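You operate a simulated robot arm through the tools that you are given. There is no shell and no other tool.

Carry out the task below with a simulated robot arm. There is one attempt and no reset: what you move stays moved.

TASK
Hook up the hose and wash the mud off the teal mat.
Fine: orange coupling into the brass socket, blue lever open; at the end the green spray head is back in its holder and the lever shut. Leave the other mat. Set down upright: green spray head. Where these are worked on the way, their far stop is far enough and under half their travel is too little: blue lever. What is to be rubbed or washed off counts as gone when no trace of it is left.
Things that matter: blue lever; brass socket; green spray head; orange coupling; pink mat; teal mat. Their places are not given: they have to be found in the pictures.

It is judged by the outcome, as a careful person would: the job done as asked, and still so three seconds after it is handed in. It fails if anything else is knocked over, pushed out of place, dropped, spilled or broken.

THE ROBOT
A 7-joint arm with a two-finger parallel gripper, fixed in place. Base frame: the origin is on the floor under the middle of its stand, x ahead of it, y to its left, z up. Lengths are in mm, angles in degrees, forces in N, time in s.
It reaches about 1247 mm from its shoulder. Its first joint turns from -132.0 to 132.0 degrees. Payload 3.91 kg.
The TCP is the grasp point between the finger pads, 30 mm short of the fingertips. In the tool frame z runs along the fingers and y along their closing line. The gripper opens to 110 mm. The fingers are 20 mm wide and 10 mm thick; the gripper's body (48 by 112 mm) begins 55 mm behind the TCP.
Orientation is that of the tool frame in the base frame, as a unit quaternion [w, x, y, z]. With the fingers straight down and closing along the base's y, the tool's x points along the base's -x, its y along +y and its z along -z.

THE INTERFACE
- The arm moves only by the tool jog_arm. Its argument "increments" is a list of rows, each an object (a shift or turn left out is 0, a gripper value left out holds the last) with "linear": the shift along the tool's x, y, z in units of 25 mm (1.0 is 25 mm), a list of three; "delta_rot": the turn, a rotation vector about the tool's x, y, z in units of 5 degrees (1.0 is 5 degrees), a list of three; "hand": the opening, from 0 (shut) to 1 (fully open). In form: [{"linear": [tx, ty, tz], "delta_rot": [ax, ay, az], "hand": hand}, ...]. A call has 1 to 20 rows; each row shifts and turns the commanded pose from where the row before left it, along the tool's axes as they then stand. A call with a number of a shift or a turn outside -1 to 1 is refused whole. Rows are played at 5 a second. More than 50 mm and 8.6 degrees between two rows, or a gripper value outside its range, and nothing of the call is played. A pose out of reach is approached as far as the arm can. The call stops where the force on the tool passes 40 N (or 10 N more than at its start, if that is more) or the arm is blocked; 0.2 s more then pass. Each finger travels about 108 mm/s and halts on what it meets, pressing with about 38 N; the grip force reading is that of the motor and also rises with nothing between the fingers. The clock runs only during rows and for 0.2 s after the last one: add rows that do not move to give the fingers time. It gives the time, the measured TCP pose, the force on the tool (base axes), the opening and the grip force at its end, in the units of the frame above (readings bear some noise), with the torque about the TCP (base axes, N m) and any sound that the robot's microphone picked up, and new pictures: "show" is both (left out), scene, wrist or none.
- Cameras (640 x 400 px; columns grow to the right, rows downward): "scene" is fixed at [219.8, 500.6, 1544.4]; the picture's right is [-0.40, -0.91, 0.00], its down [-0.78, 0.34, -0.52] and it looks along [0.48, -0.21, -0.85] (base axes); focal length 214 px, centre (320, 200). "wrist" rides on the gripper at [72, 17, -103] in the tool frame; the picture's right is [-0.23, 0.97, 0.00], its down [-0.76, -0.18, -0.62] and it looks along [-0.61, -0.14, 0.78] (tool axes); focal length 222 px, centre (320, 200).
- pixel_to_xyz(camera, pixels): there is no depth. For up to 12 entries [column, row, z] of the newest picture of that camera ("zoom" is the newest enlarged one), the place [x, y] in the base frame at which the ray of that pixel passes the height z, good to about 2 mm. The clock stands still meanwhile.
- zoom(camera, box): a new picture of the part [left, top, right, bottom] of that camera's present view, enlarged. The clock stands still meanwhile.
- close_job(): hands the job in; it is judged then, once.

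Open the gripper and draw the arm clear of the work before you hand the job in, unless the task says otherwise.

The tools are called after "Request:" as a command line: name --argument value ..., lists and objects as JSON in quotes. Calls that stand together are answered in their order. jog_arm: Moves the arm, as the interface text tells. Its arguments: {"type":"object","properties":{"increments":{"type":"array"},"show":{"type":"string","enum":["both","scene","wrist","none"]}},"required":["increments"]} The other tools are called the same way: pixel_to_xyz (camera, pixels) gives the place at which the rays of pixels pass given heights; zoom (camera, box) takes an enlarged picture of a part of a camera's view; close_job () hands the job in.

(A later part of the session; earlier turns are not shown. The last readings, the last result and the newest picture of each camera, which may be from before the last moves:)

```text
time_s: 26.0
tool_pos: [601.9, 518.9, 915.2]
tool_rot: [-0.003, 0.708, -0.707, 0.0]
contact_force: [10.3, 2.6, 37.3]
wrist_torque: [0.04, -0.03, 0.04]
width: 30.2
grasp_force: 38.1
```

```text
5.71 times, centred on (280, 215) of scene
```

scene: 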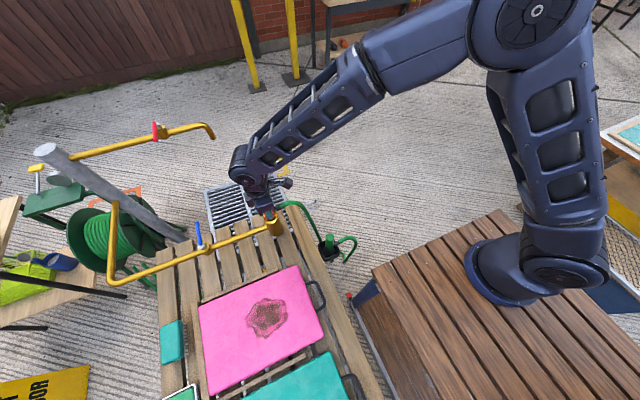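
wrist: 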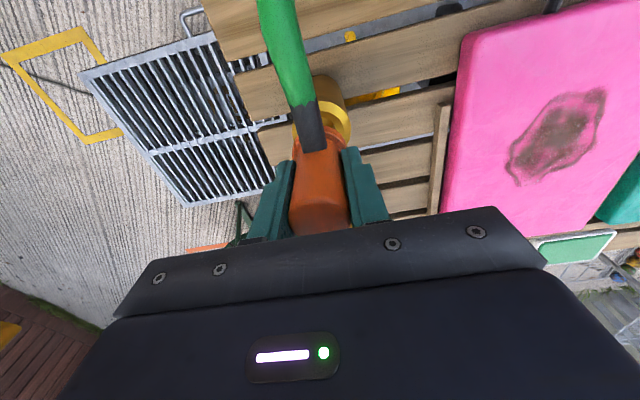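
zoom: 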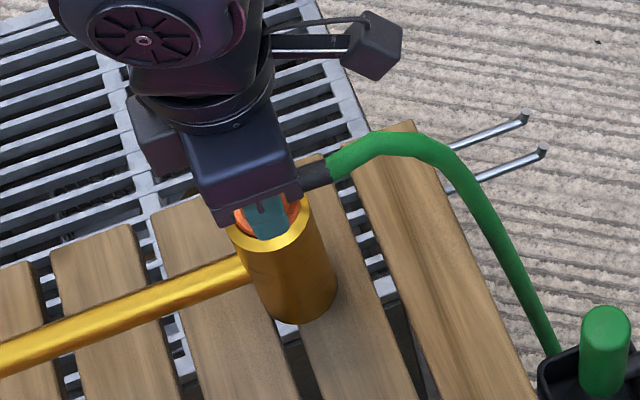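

The flange looks flush or within a millimetre or two of the mouth. I zoom further before releasing.

Request:
zoom --camera "wrist" --box '[300, 110, 360, 160]'

Request:
zoom --camera "scene" --box '[262, 208, 282, 222]'

```text
8.00 times, centred on (330, 135) of wrist
```

zoom: 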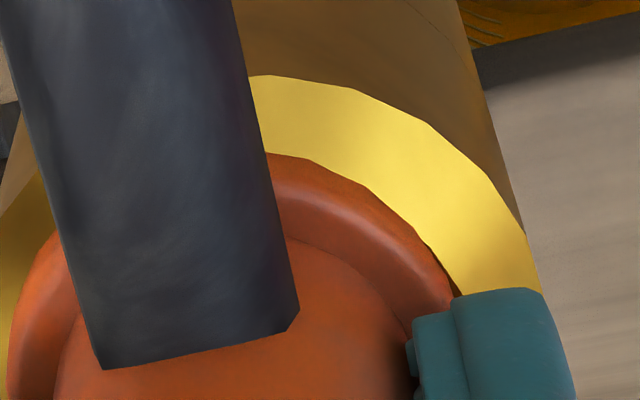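

```text
16.00 times, centred on (272, 215) of scene
```

zoom: 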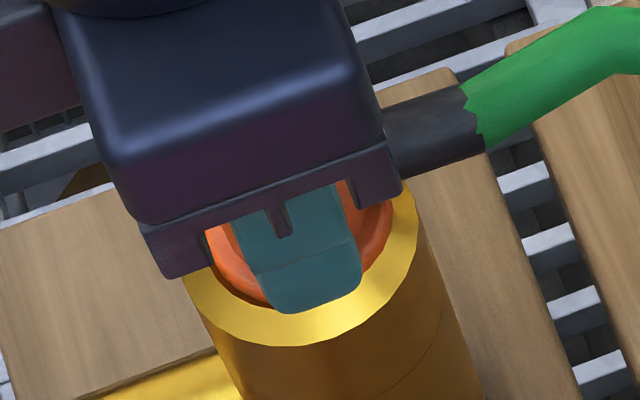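

The flange sits in the mouth, pressed by 37 N. I open the gripper and raise it to inspect the coupling.

Request:
jog_arm --increments '[{"hand": 0.6}, {"hand": 1}, {"hand": 1}, {}, {"linear": [0, 0, -0.5]}, {"linear": [0, 0, -0.8]}, {"linear": [0, 0, -0.8]}, {"linear": [0, 0, -0.8]}, {"linear": [0, 0, -0.8]}, {}]'

Request:
zoom --camera "scene" --box '[262, 200, 282, 222]'

Request:
zoom --camera "wrist" --box '[280, 60, 400, 180]'

```text
time_s: 28.2
tool_pos: [601.2, 519.7, 1006.5]
tool_rot: [0.0, -0.707, 0.707, 0.0]
contact_force: [-0.1, 0.6, 0.2]
wrist_torque: [-0.02, 0.0, 0.01]
width: 109.7
grasp_force: 0.0
```

scene: 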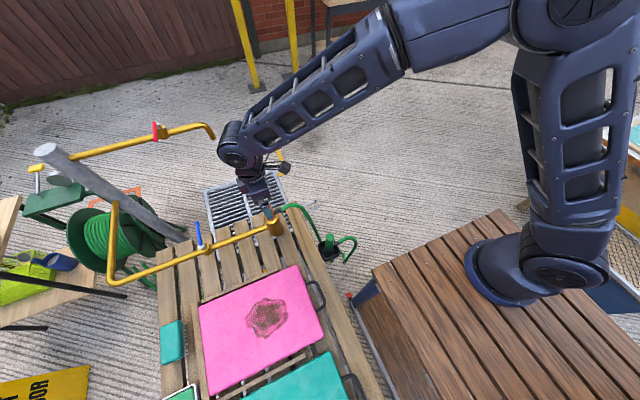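
wrist: 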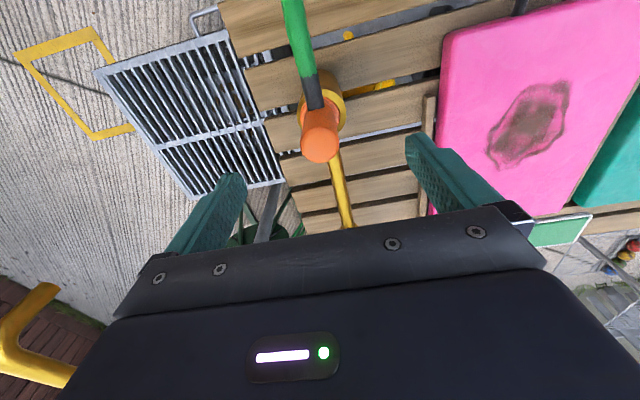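

```text
16.00 times, centred on (272, 211) of scene
```

zoom: 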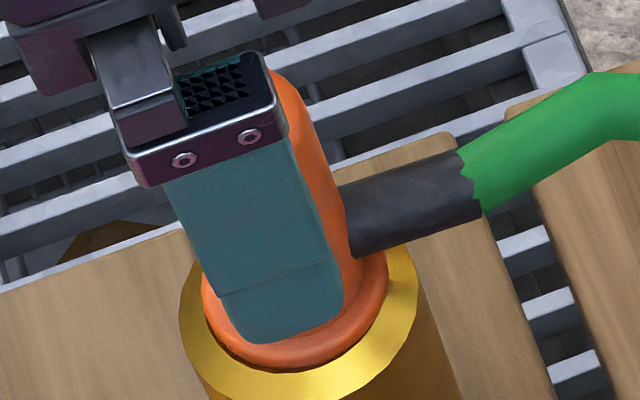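

```text
3.33 times, centred on (340, 120) of wrist
```

zoom: 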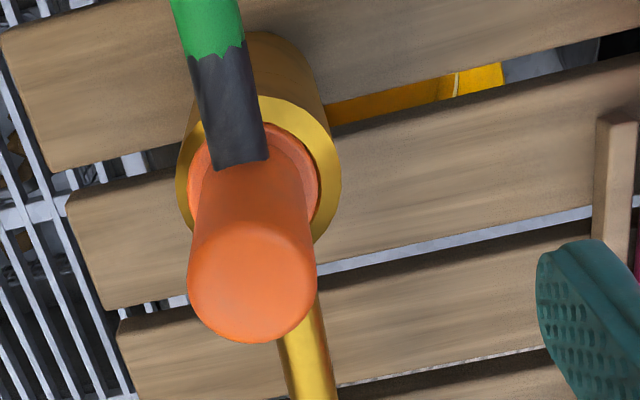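

The coupling stands upright in the socket. I measure the cap top's height to see whether it is fully down.

Request:
pixel_to_xyz --camera "wrist" --pixels '[[319.7, 145.6, 950], [319.7, 145.6, 955], [319.7, 145.6, 960]]'

Request:
zoom --camera "wrist" --box '[295, 80, 345, 110]'

```text
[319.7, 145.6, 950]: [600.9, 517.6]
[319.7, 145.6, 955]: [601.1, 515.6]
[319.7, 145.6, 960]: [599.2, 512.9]
```

```text
12.80 times, centred on (320, 95) of wrist
```

zoom: 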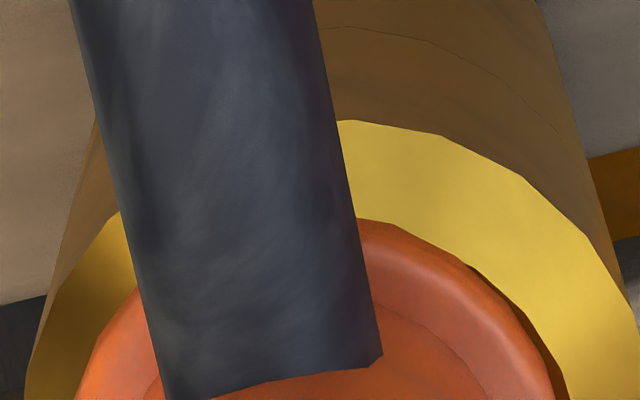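

The cap top is at z≈949, so the flange is recessed in the funnel. To confirm it is fully seated I press gently on the cap top with closed fingers.

Request:
jog_arm --increments '[{"hand": 0}, {"hand": 0}, {"hand": 0}, {"linear": [0, 0, 0.5]}, {"linear": [0, 0, 0.3]}, {"linear": [0, 0, 0.15]}, {"linear": [0, 0, 0.1]}, {"linear": [0, 0, 0.1]}, {"linear": [0, 0, 0.1]}, {}]'

```text
time_s: 30.4
tool_pos: [599.8, 520.4, 980.5]
tool_rot: [-0.003, 0.708, -0.706, -0.001]
contact_force: [-1.5, 0.1, 9.6]
wrist_torque: [-0.05, 0.06, 0.0]
width: 0.2
grasp_force: 37.8
stopped in row 10: the force on the tool passed its limit at 42 N (the readings are from after the stop); the commanded pose is now the measured one
```

scene: 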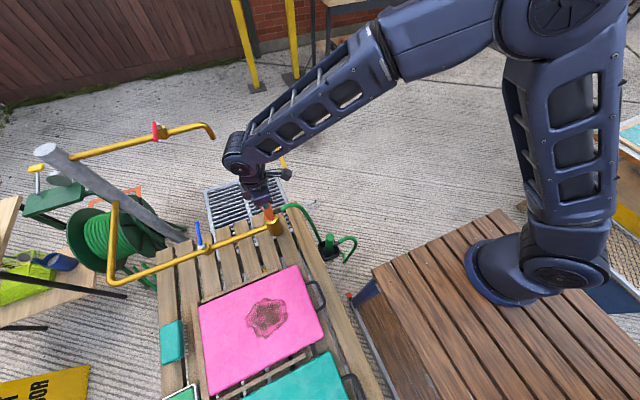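
wrist: 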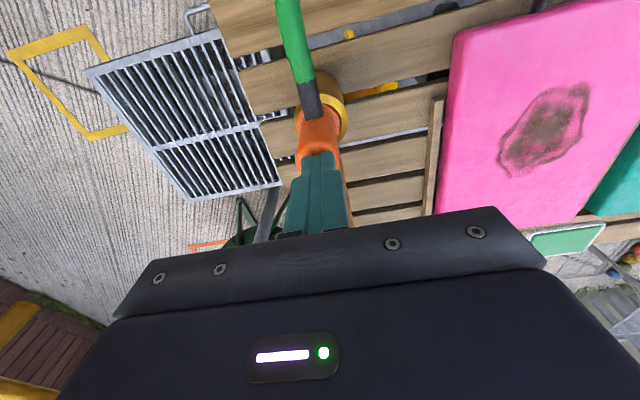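

Stopped at fingertip z≈950 under 42 N without giving, so the coupling is fully seated. Next I rise and move to look at the blue lever near (601–688, 764, 860).

Request:
jog_arm --increments '[{"linear": [0, 0, -0.9]}, {"linear": [0, 0, -0.9]}, {"linear": [0, 0, -0.9]}, {"linear": [0, 0, -0.3]}, {"linear": [-0.85, -0.2, 0]}, {"linear": [-0.85, -0.2, 0]}, {"linear": [-0.85, -0.2, 0]}, {"linear": [-0.85, -0.2, 0]}, {"linear": [-0.85, -0.2, 0]}, {"linear": [-0.85, -0.2, 0]}, {"linear": [-0.85, -0.2, 0]}, {"linear": [-0.85, -0.2, 0]}, {}]'

Request:
zoom --camera "scene" --box '[258, 190, 290, 230]'

Request:
zoom --camera "wrist" --box '[260, 60, 420, 220]'

```text
time_s: 33.2
tool_pos: [640.0, 690.6, 1056.2]
tool_rot: [-0.002, 0.707, -0.707, -0.002]
contact_force: [-0.3, -0.1, -0.4]
wrist_torque: [-0.01, -0.03, 0.0]
width: 0.0
grasp_force: 37.8
```

scene: 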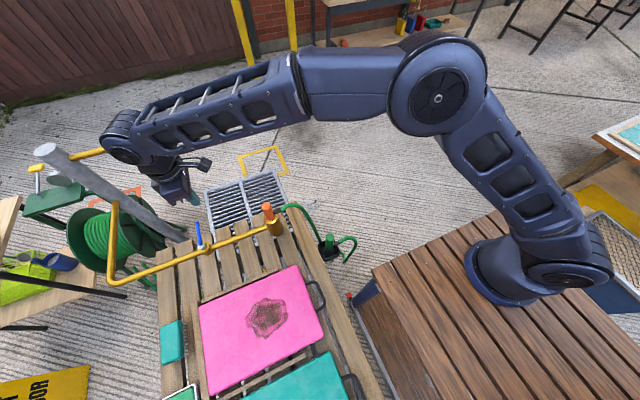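
wrist: 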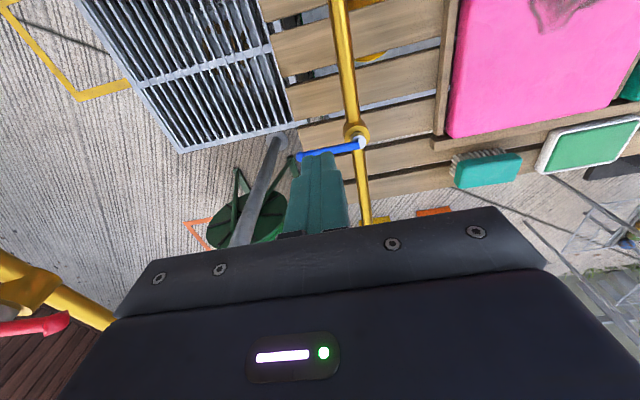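

```text
10.00 times, centred on (274, 210) of scene
```

zoom: 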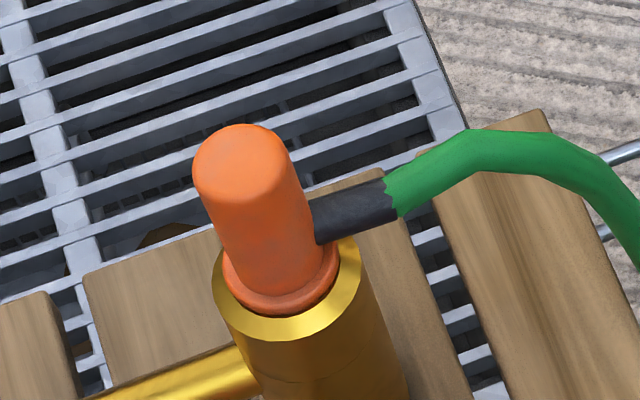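

```text
2.50 times, centred on (340, 140) of wrist
```

zoom: 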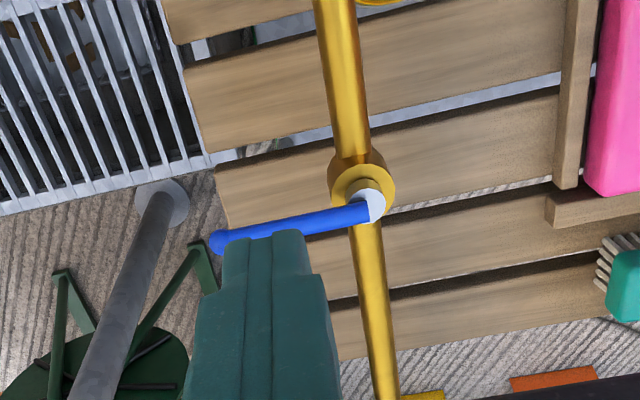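

The seated coupling looks good. Now I locate the lever: pivot cap at (361,142), tip at (298,156).

Request:
pixel_to_xyz --camera "wrist" --pixels '[[360.8, 142, 855], [360.8, 142, 870], [298, 156.4, 855], [298, 156.4, 870], [298, 156.4, 885]]'

Request:
zoom --camera "scene" --box '[180, 210, 220, 260]'

```text
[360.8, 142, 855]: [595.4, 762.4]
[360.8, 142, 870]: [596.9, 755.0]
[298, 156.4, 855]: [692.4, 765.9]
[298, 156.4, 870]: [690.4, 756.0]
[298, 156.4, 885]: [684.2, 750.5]
```

```text
8.00 times, centred on (200, 235) of scene
```

zoom: 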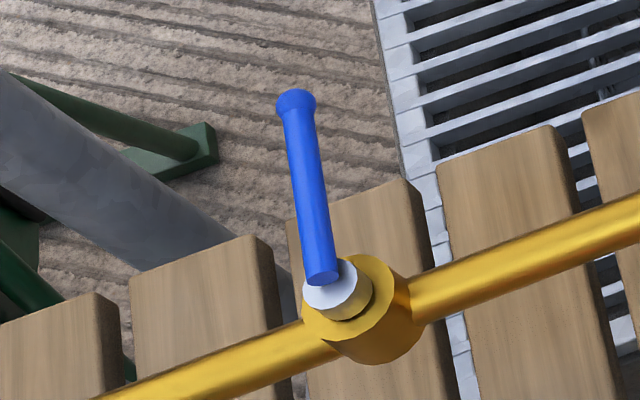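

The lever lies at z≈862 from the hub (598,762) to the tip (691,762), across the pipe. Before approaching, I check where the grey post standing nearby is.

Request:
pixel_to_xyz --camera "scene" --pixels '[[183, 238, 0], [183, 238, 200], [48, 150, 600], [48, 150, 800], [48, 150, 1000], [110, 195, 600], [110, 195, 800]]'

Request:
pixel_to_xyz --camera "wrist" --pixels '[[278, 138, 0], [278, 138, 400], [240, 240, 600], [240, 240, 800], [240, 240, 400]]'

Request:
zoom --camera "wrist" --box '[0, 100, 320, 300]'

```text
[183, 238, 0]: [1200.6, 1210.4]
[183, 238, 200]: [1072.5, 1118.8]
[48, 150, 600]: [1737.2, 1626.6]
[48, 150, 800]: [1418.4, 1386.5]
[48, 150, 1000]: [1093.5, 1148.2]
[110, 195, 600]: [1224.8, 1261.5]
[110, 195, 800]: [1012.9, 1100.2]
```

```text
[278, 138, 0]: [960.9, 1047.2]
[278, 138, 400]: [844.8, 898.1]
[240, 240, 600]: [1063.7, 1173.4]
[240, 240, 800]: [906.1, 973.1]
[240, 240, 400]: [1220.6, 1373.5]
```

```text
2.00 times, centred on (160, 200) of wrist
```

zoom: 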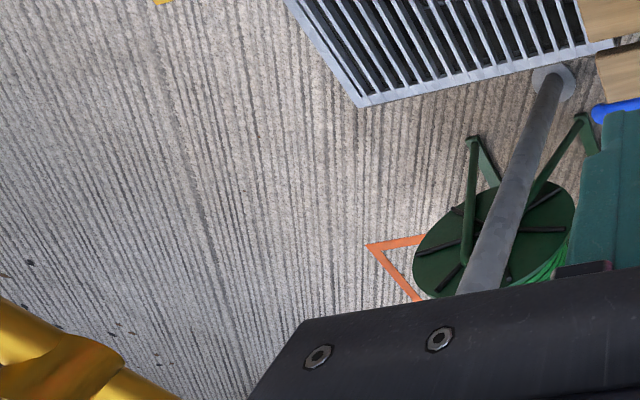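

The post stands at about (961,1047), far enough away. I place closed fingers on the -y side of the lever near its end, to first try pushing it toward +y.

Request:
jog_arm --increments '[{"linear": [-0.6, -0.66, 0]}, {"linear": [-0.6, -0.66, 0]}, {"linear": [-0.6, 0, 0]}, {"linear": [0, 0, 0.9]}, {"linear": [0, 0, 0.9]}, {"linear": [0, 0, 0.9]}, {"linear": [0, 0, 0.9]}, {"linear": [0, 0, 0.9]}, {"linear": [0, 0, 0.9]}, {}]'

Request:
zoom --camera "scene" --box '[170, 200, 230, 260]'

Request:
zoom --camera "wrist" --box '[260, 100, 420, 230]'

```text
time_s: 35.4
tool_pos: [675.3, 733.4, 920.4]
tool_rot: [-0.002, 0.707, -0.707, 0.0]
contact_force: [1.0, 0.3, 0.3]
wrist_torque: [0.01, 0.0, -0.01]
width: 0.0
grasp_force: 37.9
```

scene: 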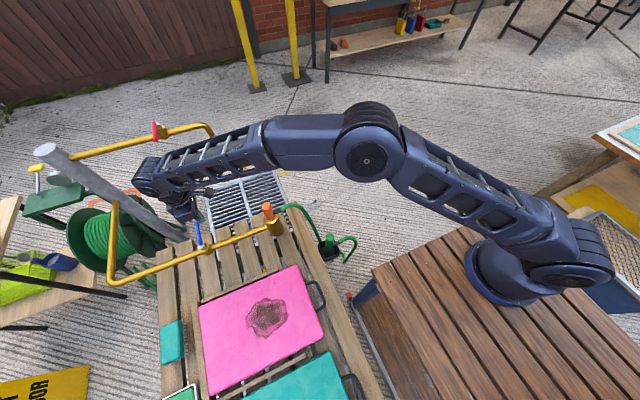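
wrist: 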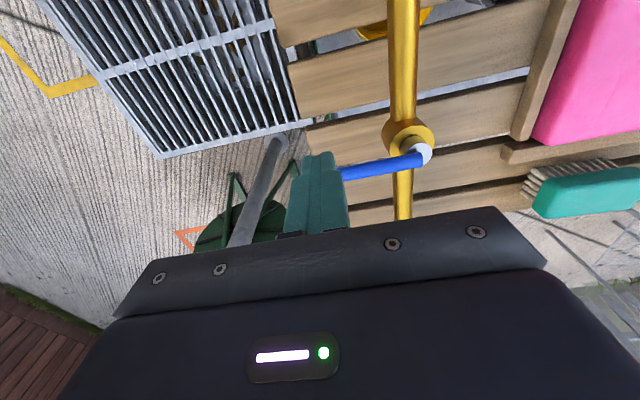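

```text
6.67 times, centred on (200, 230) of scene
```

zoom: 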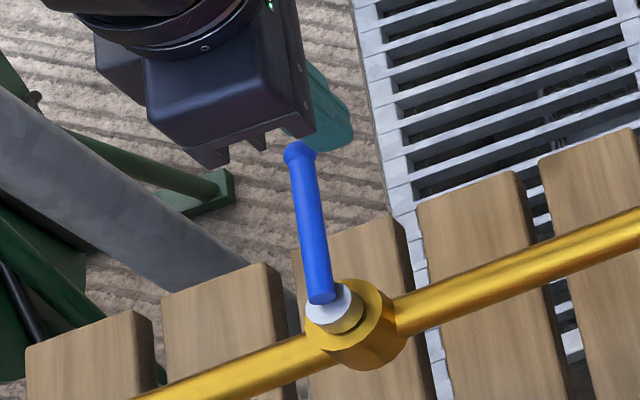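

```text
3.08 times, centred on (340, 165) of wrist
```

zoom: 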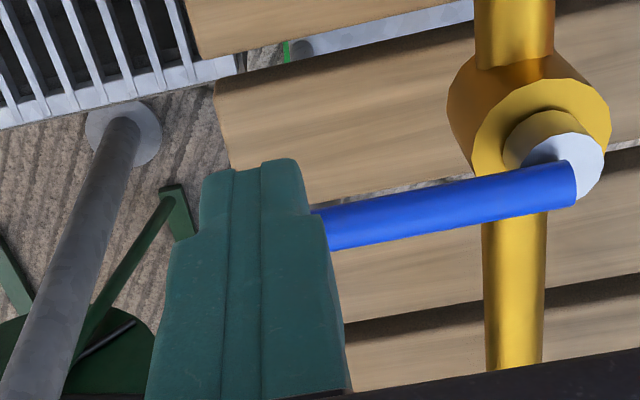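

The fingers are still 25 mm above the lever and on its -y side. I descend to put the tips just below lever level, then push +y gently.

Request:
jog_arm --increments '[{"linear": [0, 0, 0.8]}, {"linear": [0, 0, 0.75]}, {}, {"linear": [-0.3, 0, 0]}, {"linear": [-0.2, 0, 0]}, {"linear": [-0.2, 0, 0]}, {"linear": [-0.2, 0, 0]}, {}]'

Request:
zoom --camera "wrist" --box '[260, 100, 420, 230]'

```text
time_s: 36.8
tool_pos: [672.8, 745.1, 881.3]
tool_rot: [0.003, 0.707, -0.707, 0.003]
contact_force: [-9.9, -24.5, 8.2]
wrist_torque: [-0.22, 0.17, 0.09]
width: 0.0
grasp_force: 37.5
stopped in row 6: the force on the tool passed its limit at 49 N (the readings are from after the stop); the commanded pose is now the measured one
```

scene: 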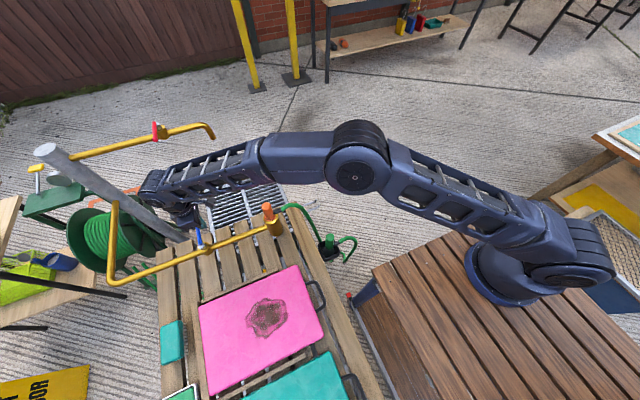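
wrist: 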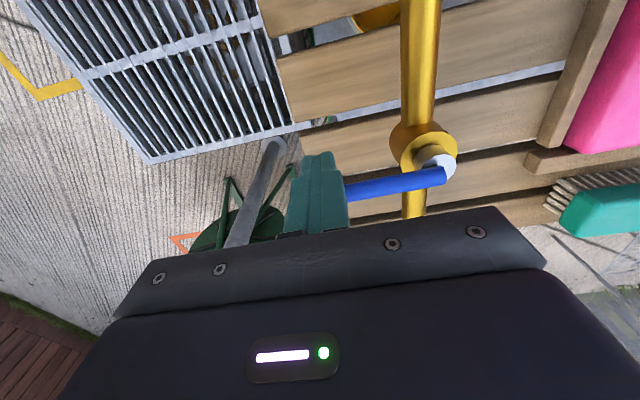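

```text
3.08 times, centred on (340, 165) of wrist
```

zoom: 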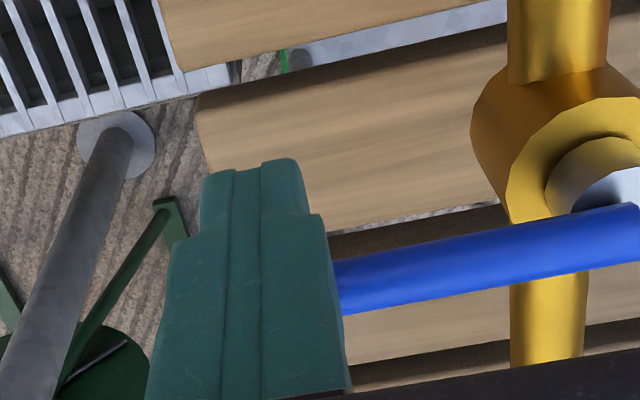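

The lever blocks toward +y (closed stop), so it opens toward -y. I back off, go over the lever to its +y side and come down there.

Request:
jog_arm --increments '[{"linear": [0.3, 0, 0]}, {"linear": [0, 0, -0.9]}, {"linear": [0, 0, -0.9]}, {"linear": [-0.7, 0, 0]}, {"linear": [-0.7, 0, 0]}, {"linear": [-0.7, 0, 0]}, {}]'

Request:
zoom --camera "scene" --box '[170, 200, 230, 260]'

Request:
zoom --camera "wrist" --box '[260, 80, 420, 210]'

```text
time_s: 38.4
tool_pos: [672.3, 791.7, 923.5]
tool_rot: [-0.001, -0.707, 0.707, -0.001]
contact_force: [0.1, 0.9, -0.5]
wrist_torque: [0.02, -0.03, 0.0]
width: 0.0
grasp_force: 37.8
```

scene: 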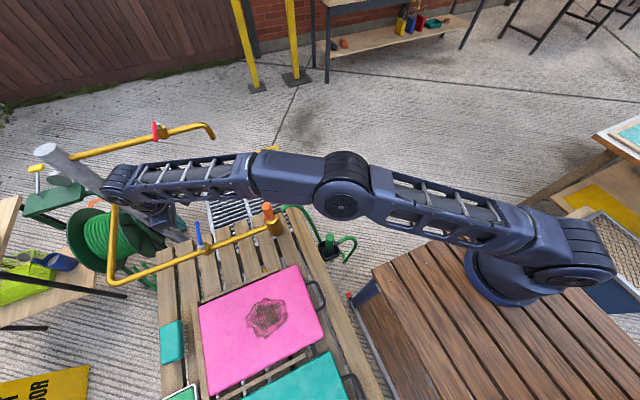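
wrist: 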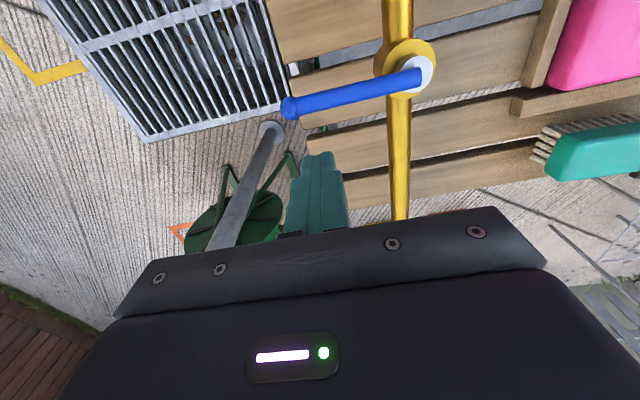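

```text
6.67 times, centred on (200, 230) of scene
```

zoom: 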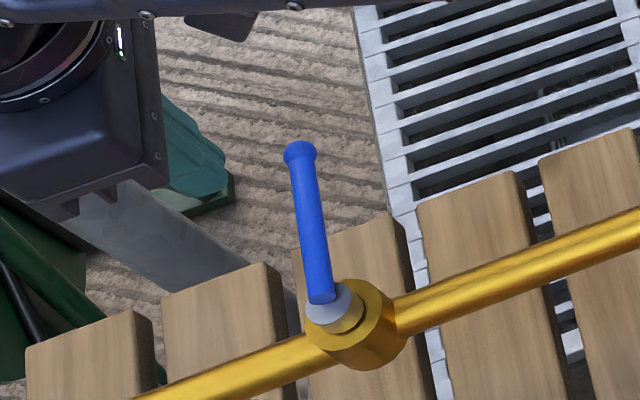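

```text
3.08 times, centred on (340, 145) of wrist
```

zoom: 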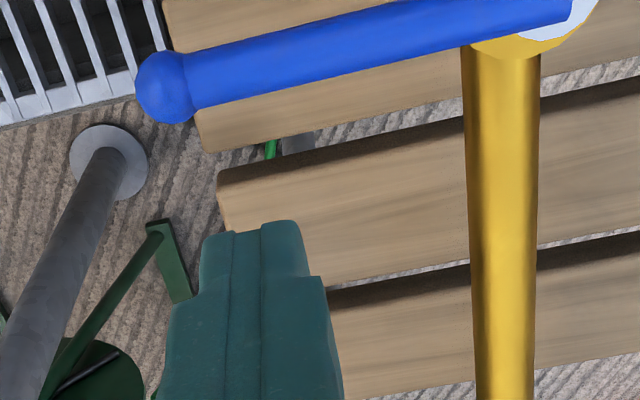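

The fingers are now on the lever's +y side. I descend beside it and push -y through the first ~30° of the arc, checking the force.

Request:
jog_arm --increments '[{"linear": [0, 0, 0.85]}, {"linear": [0, 0, 0.85]}, {"linear": [0.25, 0.1, 0]}, {"linear": [0.26, 0.07, 0]}, {"linear": [0.33, -0.05, 0]}, {"linear": [0.33, -0.05, 0]}, {"linear": [0.35, 0.035, 0]}, {"linear": [0.35, 0.035, 0]}, {}]'

Request:
zoom --camera "scene" --box '[170, 200, 230, 260]'

```text
time_s: 40.4
tool_pos: [670.9, 743.1, 881.4]
tool_rot: [0.002, 0.708, -0.707, 0.002]
contact_force: [-0.4, -0.4, 0.0]
wrist_torque: [0.01, 0.03, 0.02]
width: 0.1
grasp_force: 37.9
```

scene: 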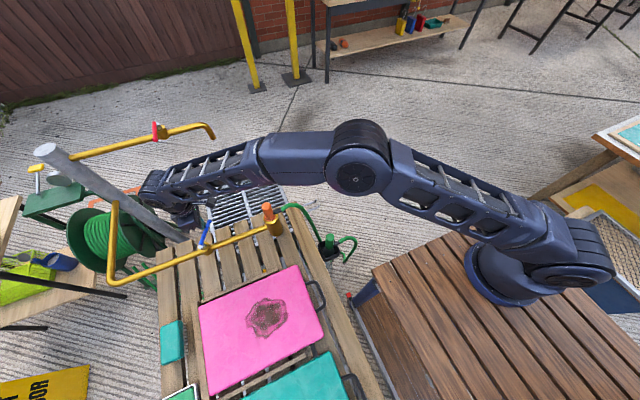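
wrist: 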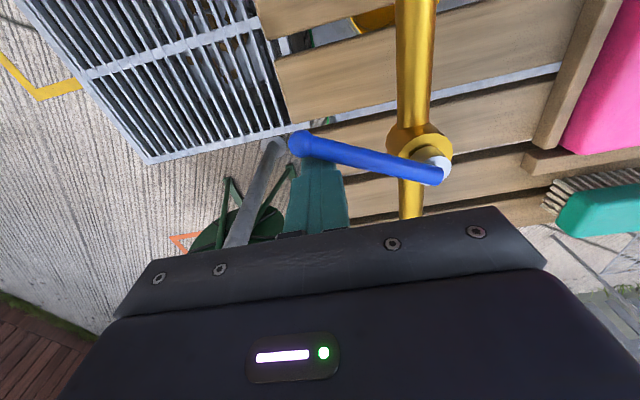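

```text
6.67 times, centred on (200, 230) of scene
```

zoom: 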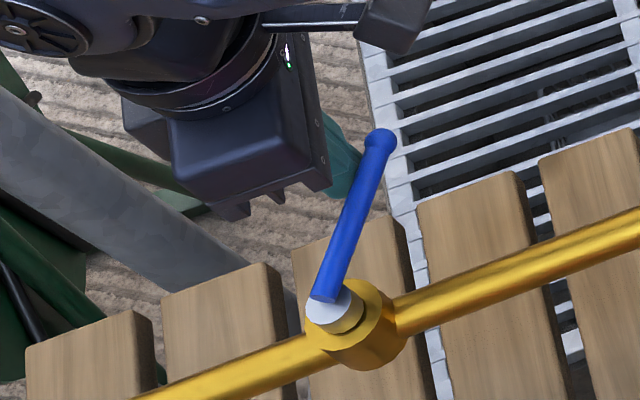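

The lever turns freely toward -y (about 30° so far). I continue along the arc to its far stop.

Request:
jog_arm --increments '[{"linear": [0.35, 0.13, 0]}, {"linear": [0.35, 0.13, 0]}, {"linear": [0.31, 0.23, 0]}, {"linear": [0.32, 0.23, 0]}, {"linear": [0.25, 0.32, 0]}, {"linear": [0.24, 0.33, 0]}, {"linear": [0.15, 0.39, 0]}, {"linear": [0.15, 0.4, 0]}, {"linear": [0, 0.15, 0]}, {"linear": [0, 0.1, 0]}, {"linear": [0, 0.1, 0]}, {}]'

Request:
zoom --camera "scene" --box '[170, 200, 230, 260]'

```text
time_s: 42.7
tool_pos: [616.2, 690.9, 882.6]
tool_rot: [0.001, -0.706, 0.709, -0.003]
contact_force: [14.4, 7.0, -6.2]
wrist_torque: [0.12, -0.22, -0.08]
width: 0.0
grasp_force: 37.4
stopped in row 11: the force on the tool passed its limit at 43 N (the readings are from after the stop); the commanded pose is now the measured one
```

scene: 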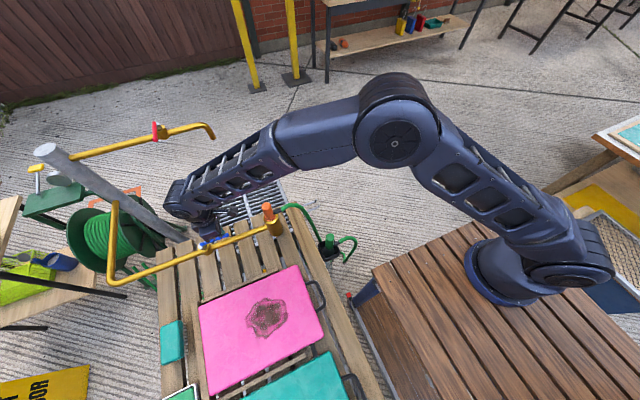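
wrist: 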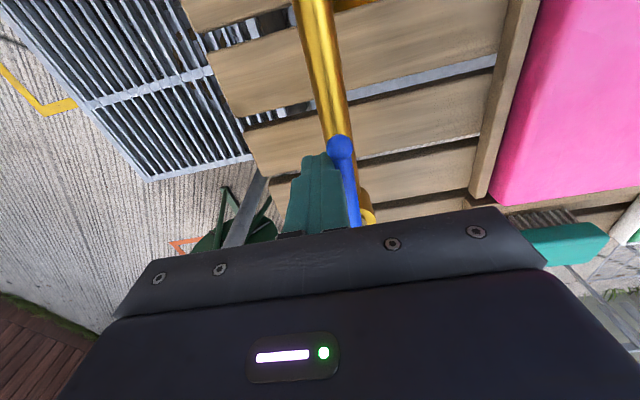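

```text
6.67 times, centred on (200, 230) of scene
```

zoom: 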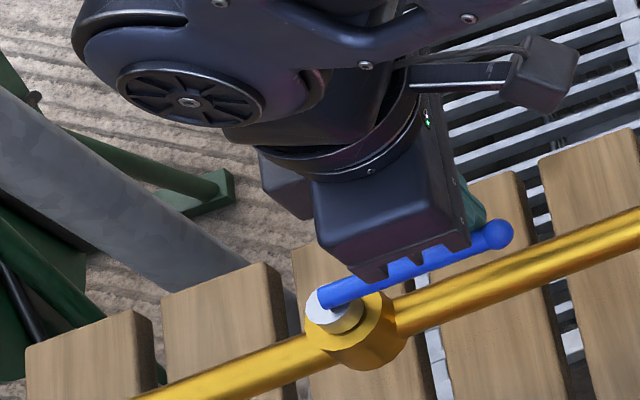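

The lever is now parallel to the pipe and at its stop (43 N), so it is open. I back off, rise, and travel to above the spray head.

Request:
jog_arm --increments '[{"linear": [0, -0.5, 0]}, {"linear": [0, 0, -1]}, {"linear": [0, 0, -1]}, {"linear": [0, 0, -1]}, {"linear": [0, 0, -1]}, {"linear": [0, 0, -1]}, {"linear": [0, 0, -1]}, {}]'

Request:
jog_arm --increments '[{"linear": [0.91, 0.416, 0], "hand": 1}, {"linear": [0.91, 0.416, 0]}, {"linear": [0.91, 0.416, 0]}, {"linear": [0.91, 0.416, 0]}, {"linear": [0.91, 0.416, 0]}, {"linear": [0.91, 0.416, 0]}, {"linear": [0.91, 0.416, 0]}, {"linear": [0.91, 0.416, 0]}, {"linear": [0.91, 0.416, 0]}, {"linear": [0.91, 0.416, 0]}, {"linear": [0.91, 0.416, 0]}, {"linear": [0.91, 0.416, 0]}, {"linear": [0.91, 0.416, 0]}, {"linear": [0.91, 0.416, 0]}, {"linear": [0.91, 0.416, 0]}, {}]'

Request:
zoom --camera "scene" --box '[180, 200, 300, 270]'

Request:
zoom --camera "wrist" --box '[260, 30, 420, 150]'

```text
time_s: 44.5
tool_pos: [623.3, 690.4, 1035.6]
tool_rot: [0.001, -0.706, 0.709, -0.003]
contact_force: [0.5, -0.1, 0.0]
wrist_torque: [0.0, 0.01, -0.03]
width: 0.1
grasp_force: 37.7
```

scene: 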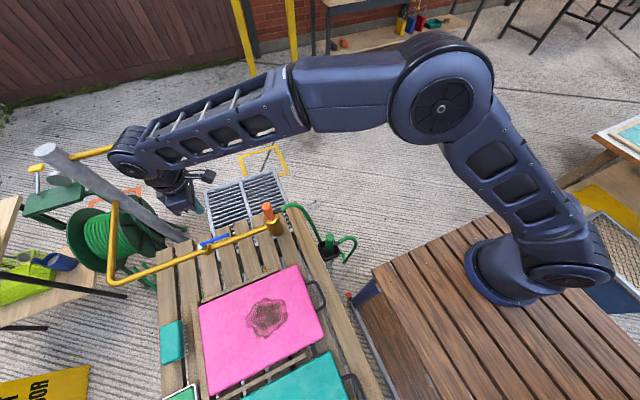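
wrist: 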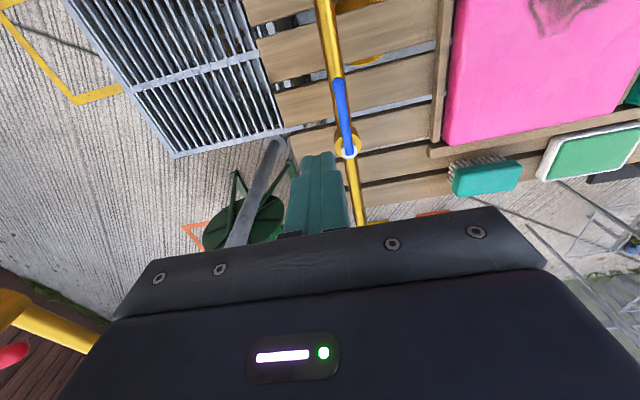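

```text
time_s: 47.9
tool_pos: [467.1, 347.8, 1033.2]
tool_rot: [0.0, -0.705, 0.709, -0.003]
contact_force: [-0.7, 0.2, -0.7]
wrist_torque: [0.03, -0.05, 0.01]
width: 110.1
grasp_force: 0.0
```

scene: 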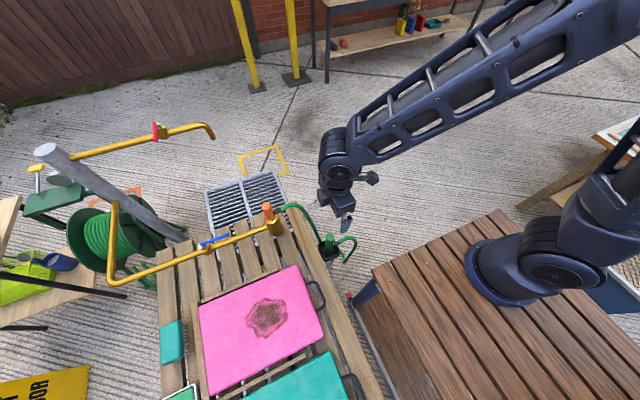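
wrist: 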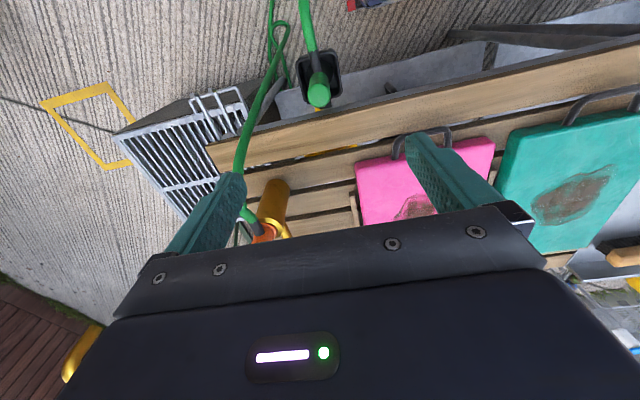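

```text
5.33 times, centred on (240, 235) of scene
```

zoom: 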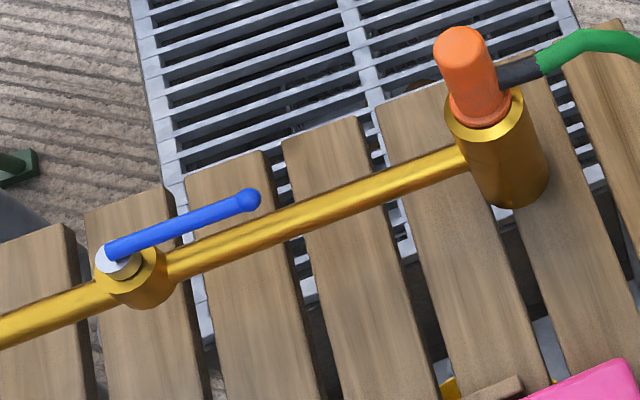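

```text
3.33 times, centred on (340, 90) of wrist
```

zoom: 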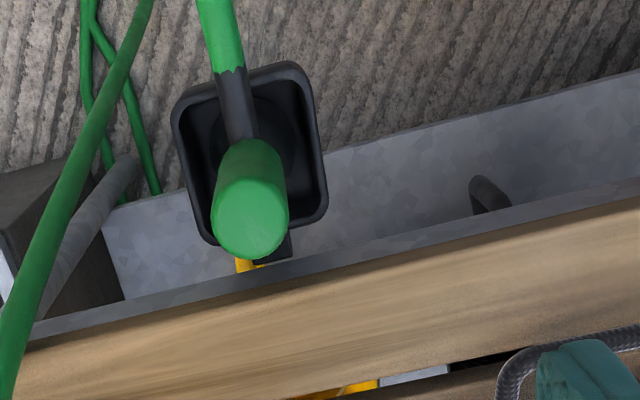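

The lever is open and the coupling seated. The spray head's top is at (319,95) in the wrist view; I get its place and the holder's.

Request:
pixel_to_xyz --camera "wrist" --pixels '[[319.1, 95.5, 801], [319.1, 95.5, 811], [319.1, 95.5, 821], [319.7, 77.1, 700], [319.7, 77.1, 740], [317.5, 74, 730], [317.5, 74, 750]]'

Request:
zoom --camera "scene" --box '[305, 220, 365, 270]'

```text
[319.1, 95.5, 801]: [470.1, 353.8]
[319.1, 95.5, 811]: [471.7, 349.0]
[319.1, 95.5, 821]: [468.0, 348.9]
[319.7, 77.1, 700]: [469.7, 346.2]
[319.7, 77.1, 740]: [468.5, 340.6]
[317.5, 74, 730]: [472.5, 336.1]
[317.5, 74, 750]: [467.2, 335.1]
```

```text
8.00 times, centred on (335, 245) of scene
```

zoom: 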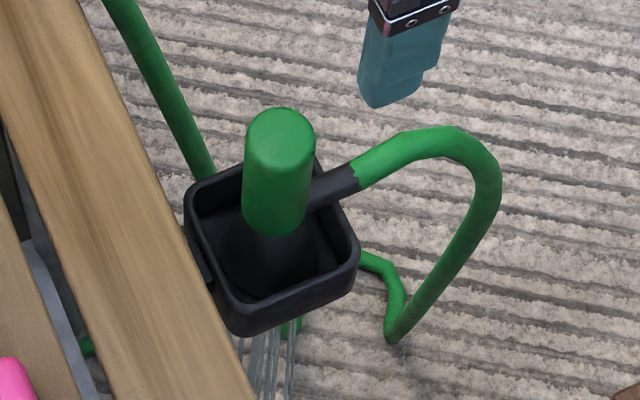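

Water is already streaming below the holder, so supply works. The spray head's green grip is about (470.5, 350), top z≈811. I descend with a small correction and check the centring.

Request:
jog_arm --increments '[{"linear": [-0.08, -0.12, 0.9]}, {"linear": [0, 0, 0.9]}, {"linear": [0, 0, 0.9]}, {"linear": [0, 0, 0.9]}, {"linear": [0, 0, 0.9]}, {"linear": [0, 0, 0.9]}, {"linear": [0, 0, 0.9]}, {"linear": [0, 0, 0.9]}, {}]'

Request:
zoom --camera "wrist" --box '[220, 80, 420, 220]'

```text
time_s: 49.9
tool_pos: [472.7, 352.4, 853.7]
tool_rot: [0.001, -0.706, 0.708, -0.003]
contact_force: [0.6, -0.3, 0.8]
wrist_torque: [-0.01, -0.01, 0.0]
width: 109.9
grasp_force: 0.0
```

scene: 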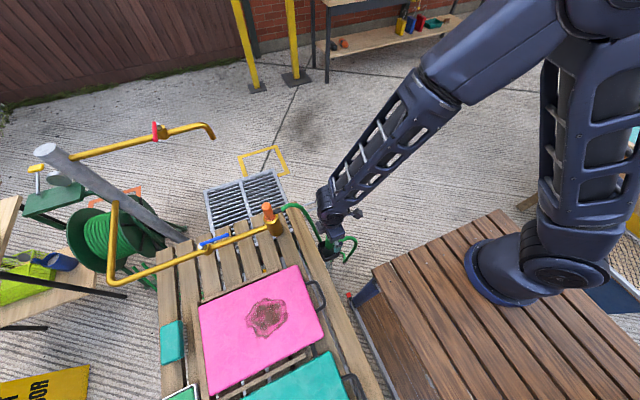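
wrist: 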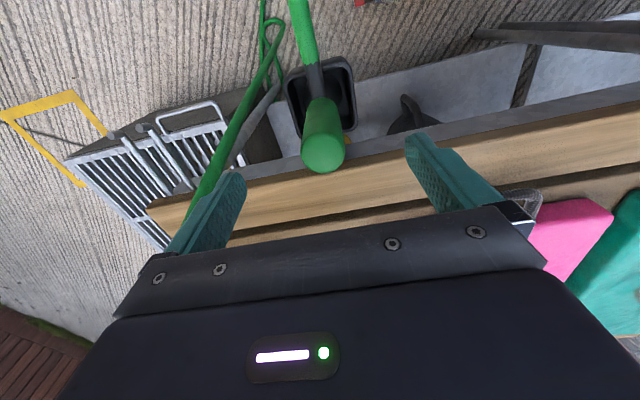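

```text
2.86 times, centred on (320, 150) of wrist
```

zoom: 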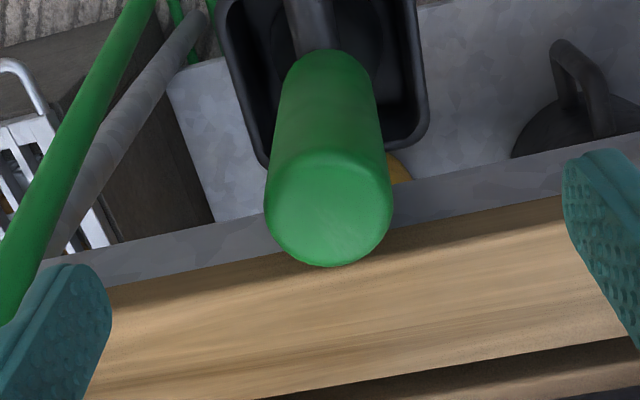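

The head is centred between the fingers, but the hose passes near the +x finger, so I'll narrow the opening to 60 mm before going lower. I check the head's centre first.

Request:
pixel_to_xyz --camera "wrist" --pixels '[[322.7, 152.7, 806], [322.7, 152.7, 811], [322.7, 152.7, 816]]'

Request:
jog_arm --increments '[{"hand": 0.55}, {"hand": 0.55}, {"hand": 0.55}]' --show "wrist"

Request:
zoom --camera "wrist" --box '[220, 80, 420, 220]'

```text
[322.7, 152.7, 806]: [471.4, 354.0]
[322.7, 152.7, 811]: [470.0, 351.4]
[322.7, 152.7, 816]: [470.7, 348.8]
```

```text
time_s: 50.7
tool_pos: [473.2, 353.1, 853.7]
tool_rot: [0.001, -0.706, 0.708, -0.002]
contact_force: [-0.2, 0.0, -0.5]
wrist_torque: [0.01, 0.01, -0.01]
width: 60.6
grasp_force: 0.1
```

wrist: 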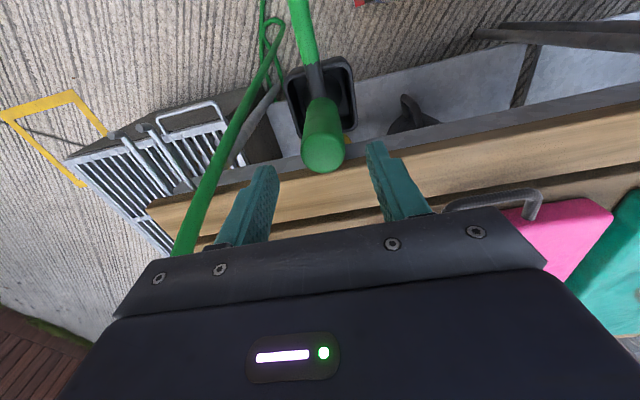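

```text
2.86 times, centred on (320, 150) of wrist
```

zoom: 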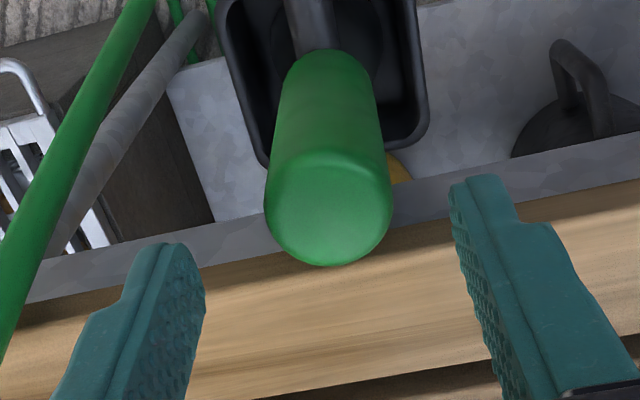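

Well centred (head at 328, finger mid 328 in the zoom). I descend to TCP z≈776.

Request:
jog_arm --increments '[{"linear": [0.04, 0.04, 0.8]}, {"linear": [0, 0, 0.8]}, {"linear": [0, 0, 0.8]}, {"linear": [0, 0, 0.7]}, {}]'

Request:
zoom --camera "wrist" --box '[220, 80, 420, 240]'

Request:
zoom --camera "scene" --box '[295, 200, 365, 270]'

```text
time_s: 51.9
tool_pos: [472.3, 350.4, 775.2]
tool_rot: [0.0, -0.706, 0.709, -0.003]
contact_force: [0.8, 0.3, 0.1]
wrist_torque: [0.01, 0.0, -0.01]
width: 60.6
grasp_force: 0.1
```

scene: 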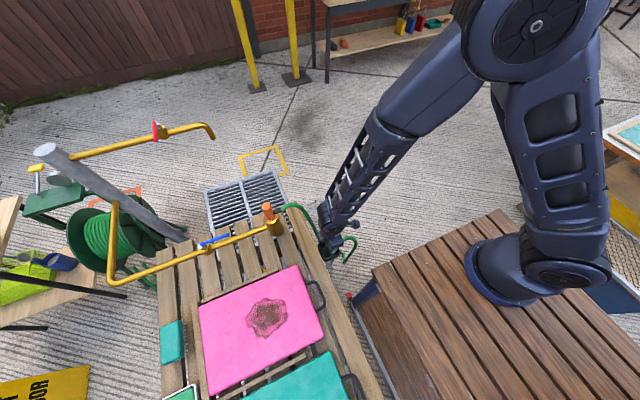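
wrist: 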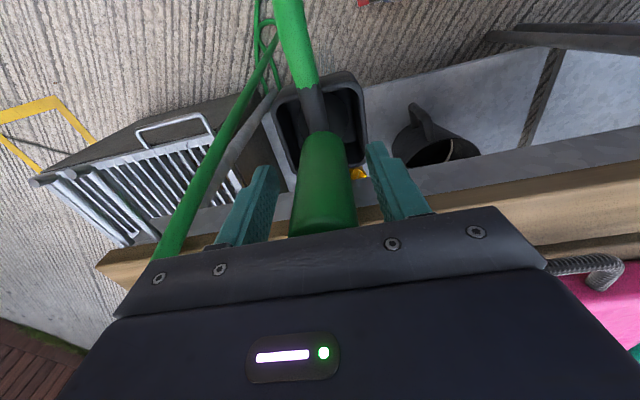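

```text
2.50 times, centred on (320, 160) of wrist
```

zoom: 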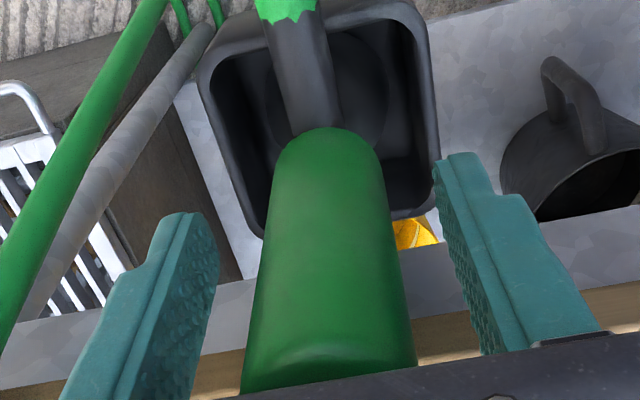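

```text
5.71 times, centred on (330, 235) of scene
```

zoom: 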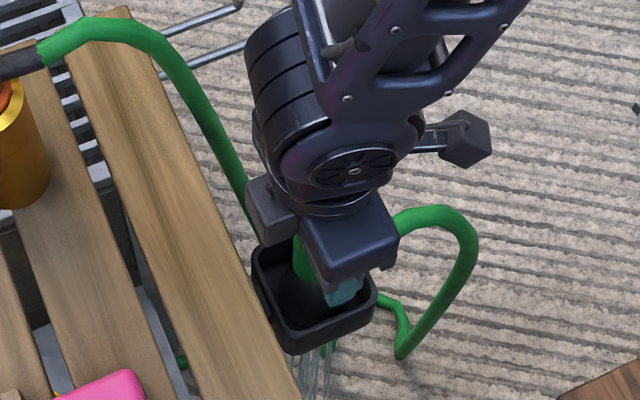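

The fingers flank the green grip with the tips above the holder's rim. I close on it.

Request:
jog_arm --increments '[{"hand": 0.3}, {"hand": 0}, {"hand": 0}, {"hand": 0}, {"hand": 0}]' --show "wrist"

```text
time_s: 53.1
tool_pos: [472.2, 349.4, 777.7]
tool_rot: [0.001, -0.706, 0.708, -0.003]
contact_force: [0.0, -0.5, 1.4]
wrist_torque: [0.07, 0.19, -0.01]
width: 31.9
grasp_force: 38.1
```

wrist: 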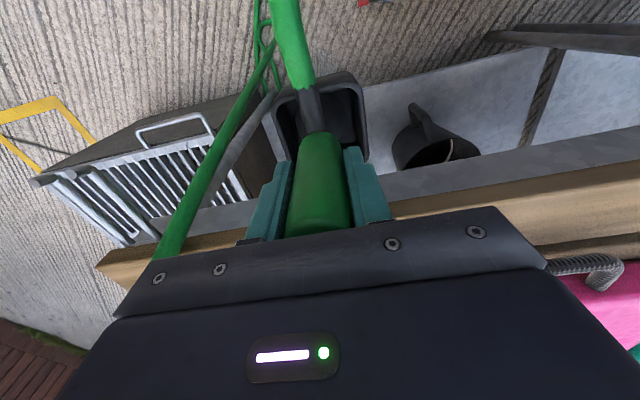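

The grip is firm (31.9 mm). Before travelling I check where the robot's deck edge and the table edge lie, to plan a path that keeps the spray off the pink mat.

Request:
pixel_to_xyz --camera "scene" --pixels '[[372, 268, 600], [372, 268, 750], [420, 360, 600], [420, 360, 750], [470, 290, 750], [302, 204, 750], [377, 392, 750], [350, 300, 600]]'

Request:
zoom --camera "scene" --box '[260, 220, 480, 400]'

```text
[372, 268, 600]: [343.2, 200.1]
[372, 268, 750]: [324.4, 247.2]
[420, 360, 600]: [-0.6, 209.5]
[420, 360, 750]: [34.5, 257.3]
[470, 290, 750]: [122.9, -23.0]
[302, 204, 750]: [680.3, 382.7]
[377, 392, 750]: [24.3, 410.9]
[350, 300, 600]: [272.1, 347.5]
```

```text
2.22 times, centred on (370, 310) of scene
```

zoom: 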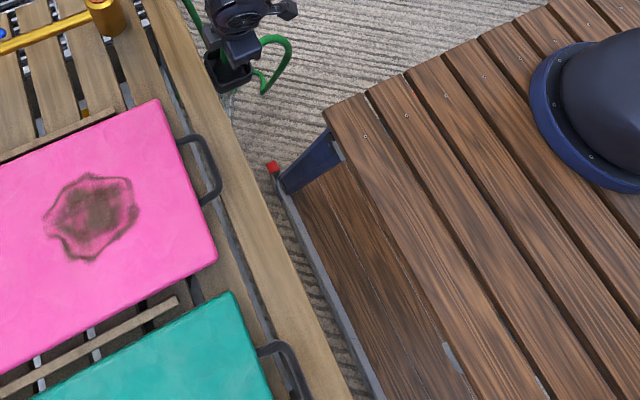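

The deck's edge is at y≈200–250 and the table's at y≈410, so I can travel along y≈380 without spraying the pink mat. I lift the spray head straight up first.

Request:
jog_arm --increments '[{"linear": [0, 0, -0.4]}, {"linear": [0, 0, -0.6]}, {"linear": [0, 0, -0.8]}, {"linear": [0, 0, -0.8]}, {"linear": [0, 0, -0.9]}, {"linear": [0, 0, -0.9]}, {"linear": [0, 0, -0.9]}, {"linear": [0, 0, -0.9]}, {"linear": [0, 0, -0.9]}, {"linear": [0, 0, -0.9]}, {}]'

Request:
zoom --camera "scene" --box '[290, 170, 390, 270]'

Request:
zoom --camera "wrist" --box '[240, 40, 420, 240]'

```text
time_s: 55.5
tool_pos: [470.8, 351.9, 977.6]
tool_rot: [0.001, -0.706, 0.709, -0.003]
contact_force: [-0.5, 0.6, -1.4]
wrist_torque: [0.0, 0.01, -0.01]
width: 32.1
grasp_force: 38.1
```

scene: 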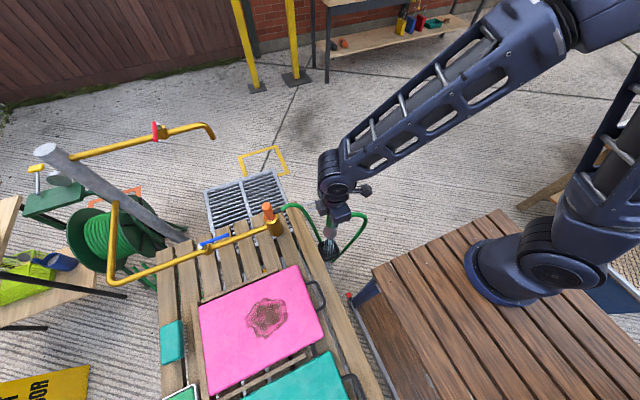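
wrist: 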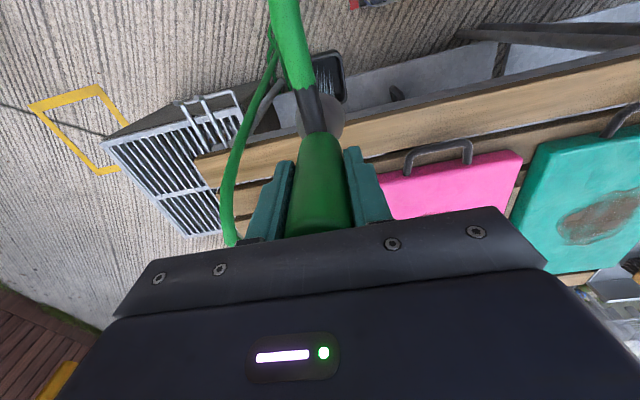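

```text
4.00 times, centred on (340, 220) of scene
```

zoom: 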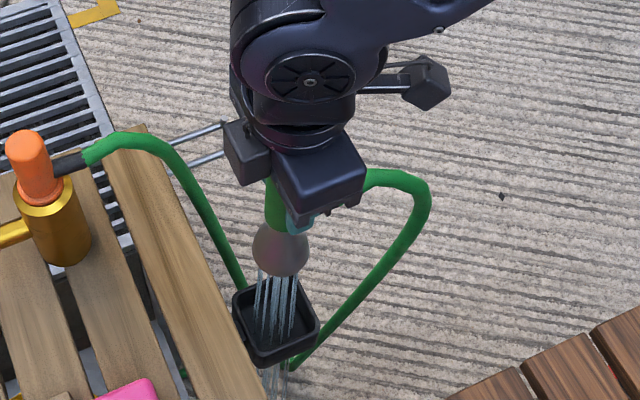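

```text
2.00 times, centred on (330, 140) of wrist
```

zoom: 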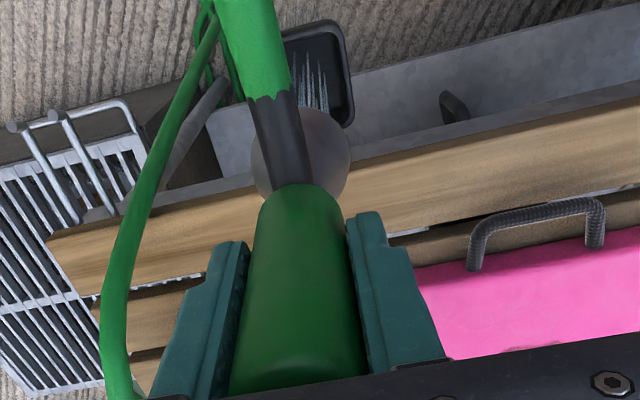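

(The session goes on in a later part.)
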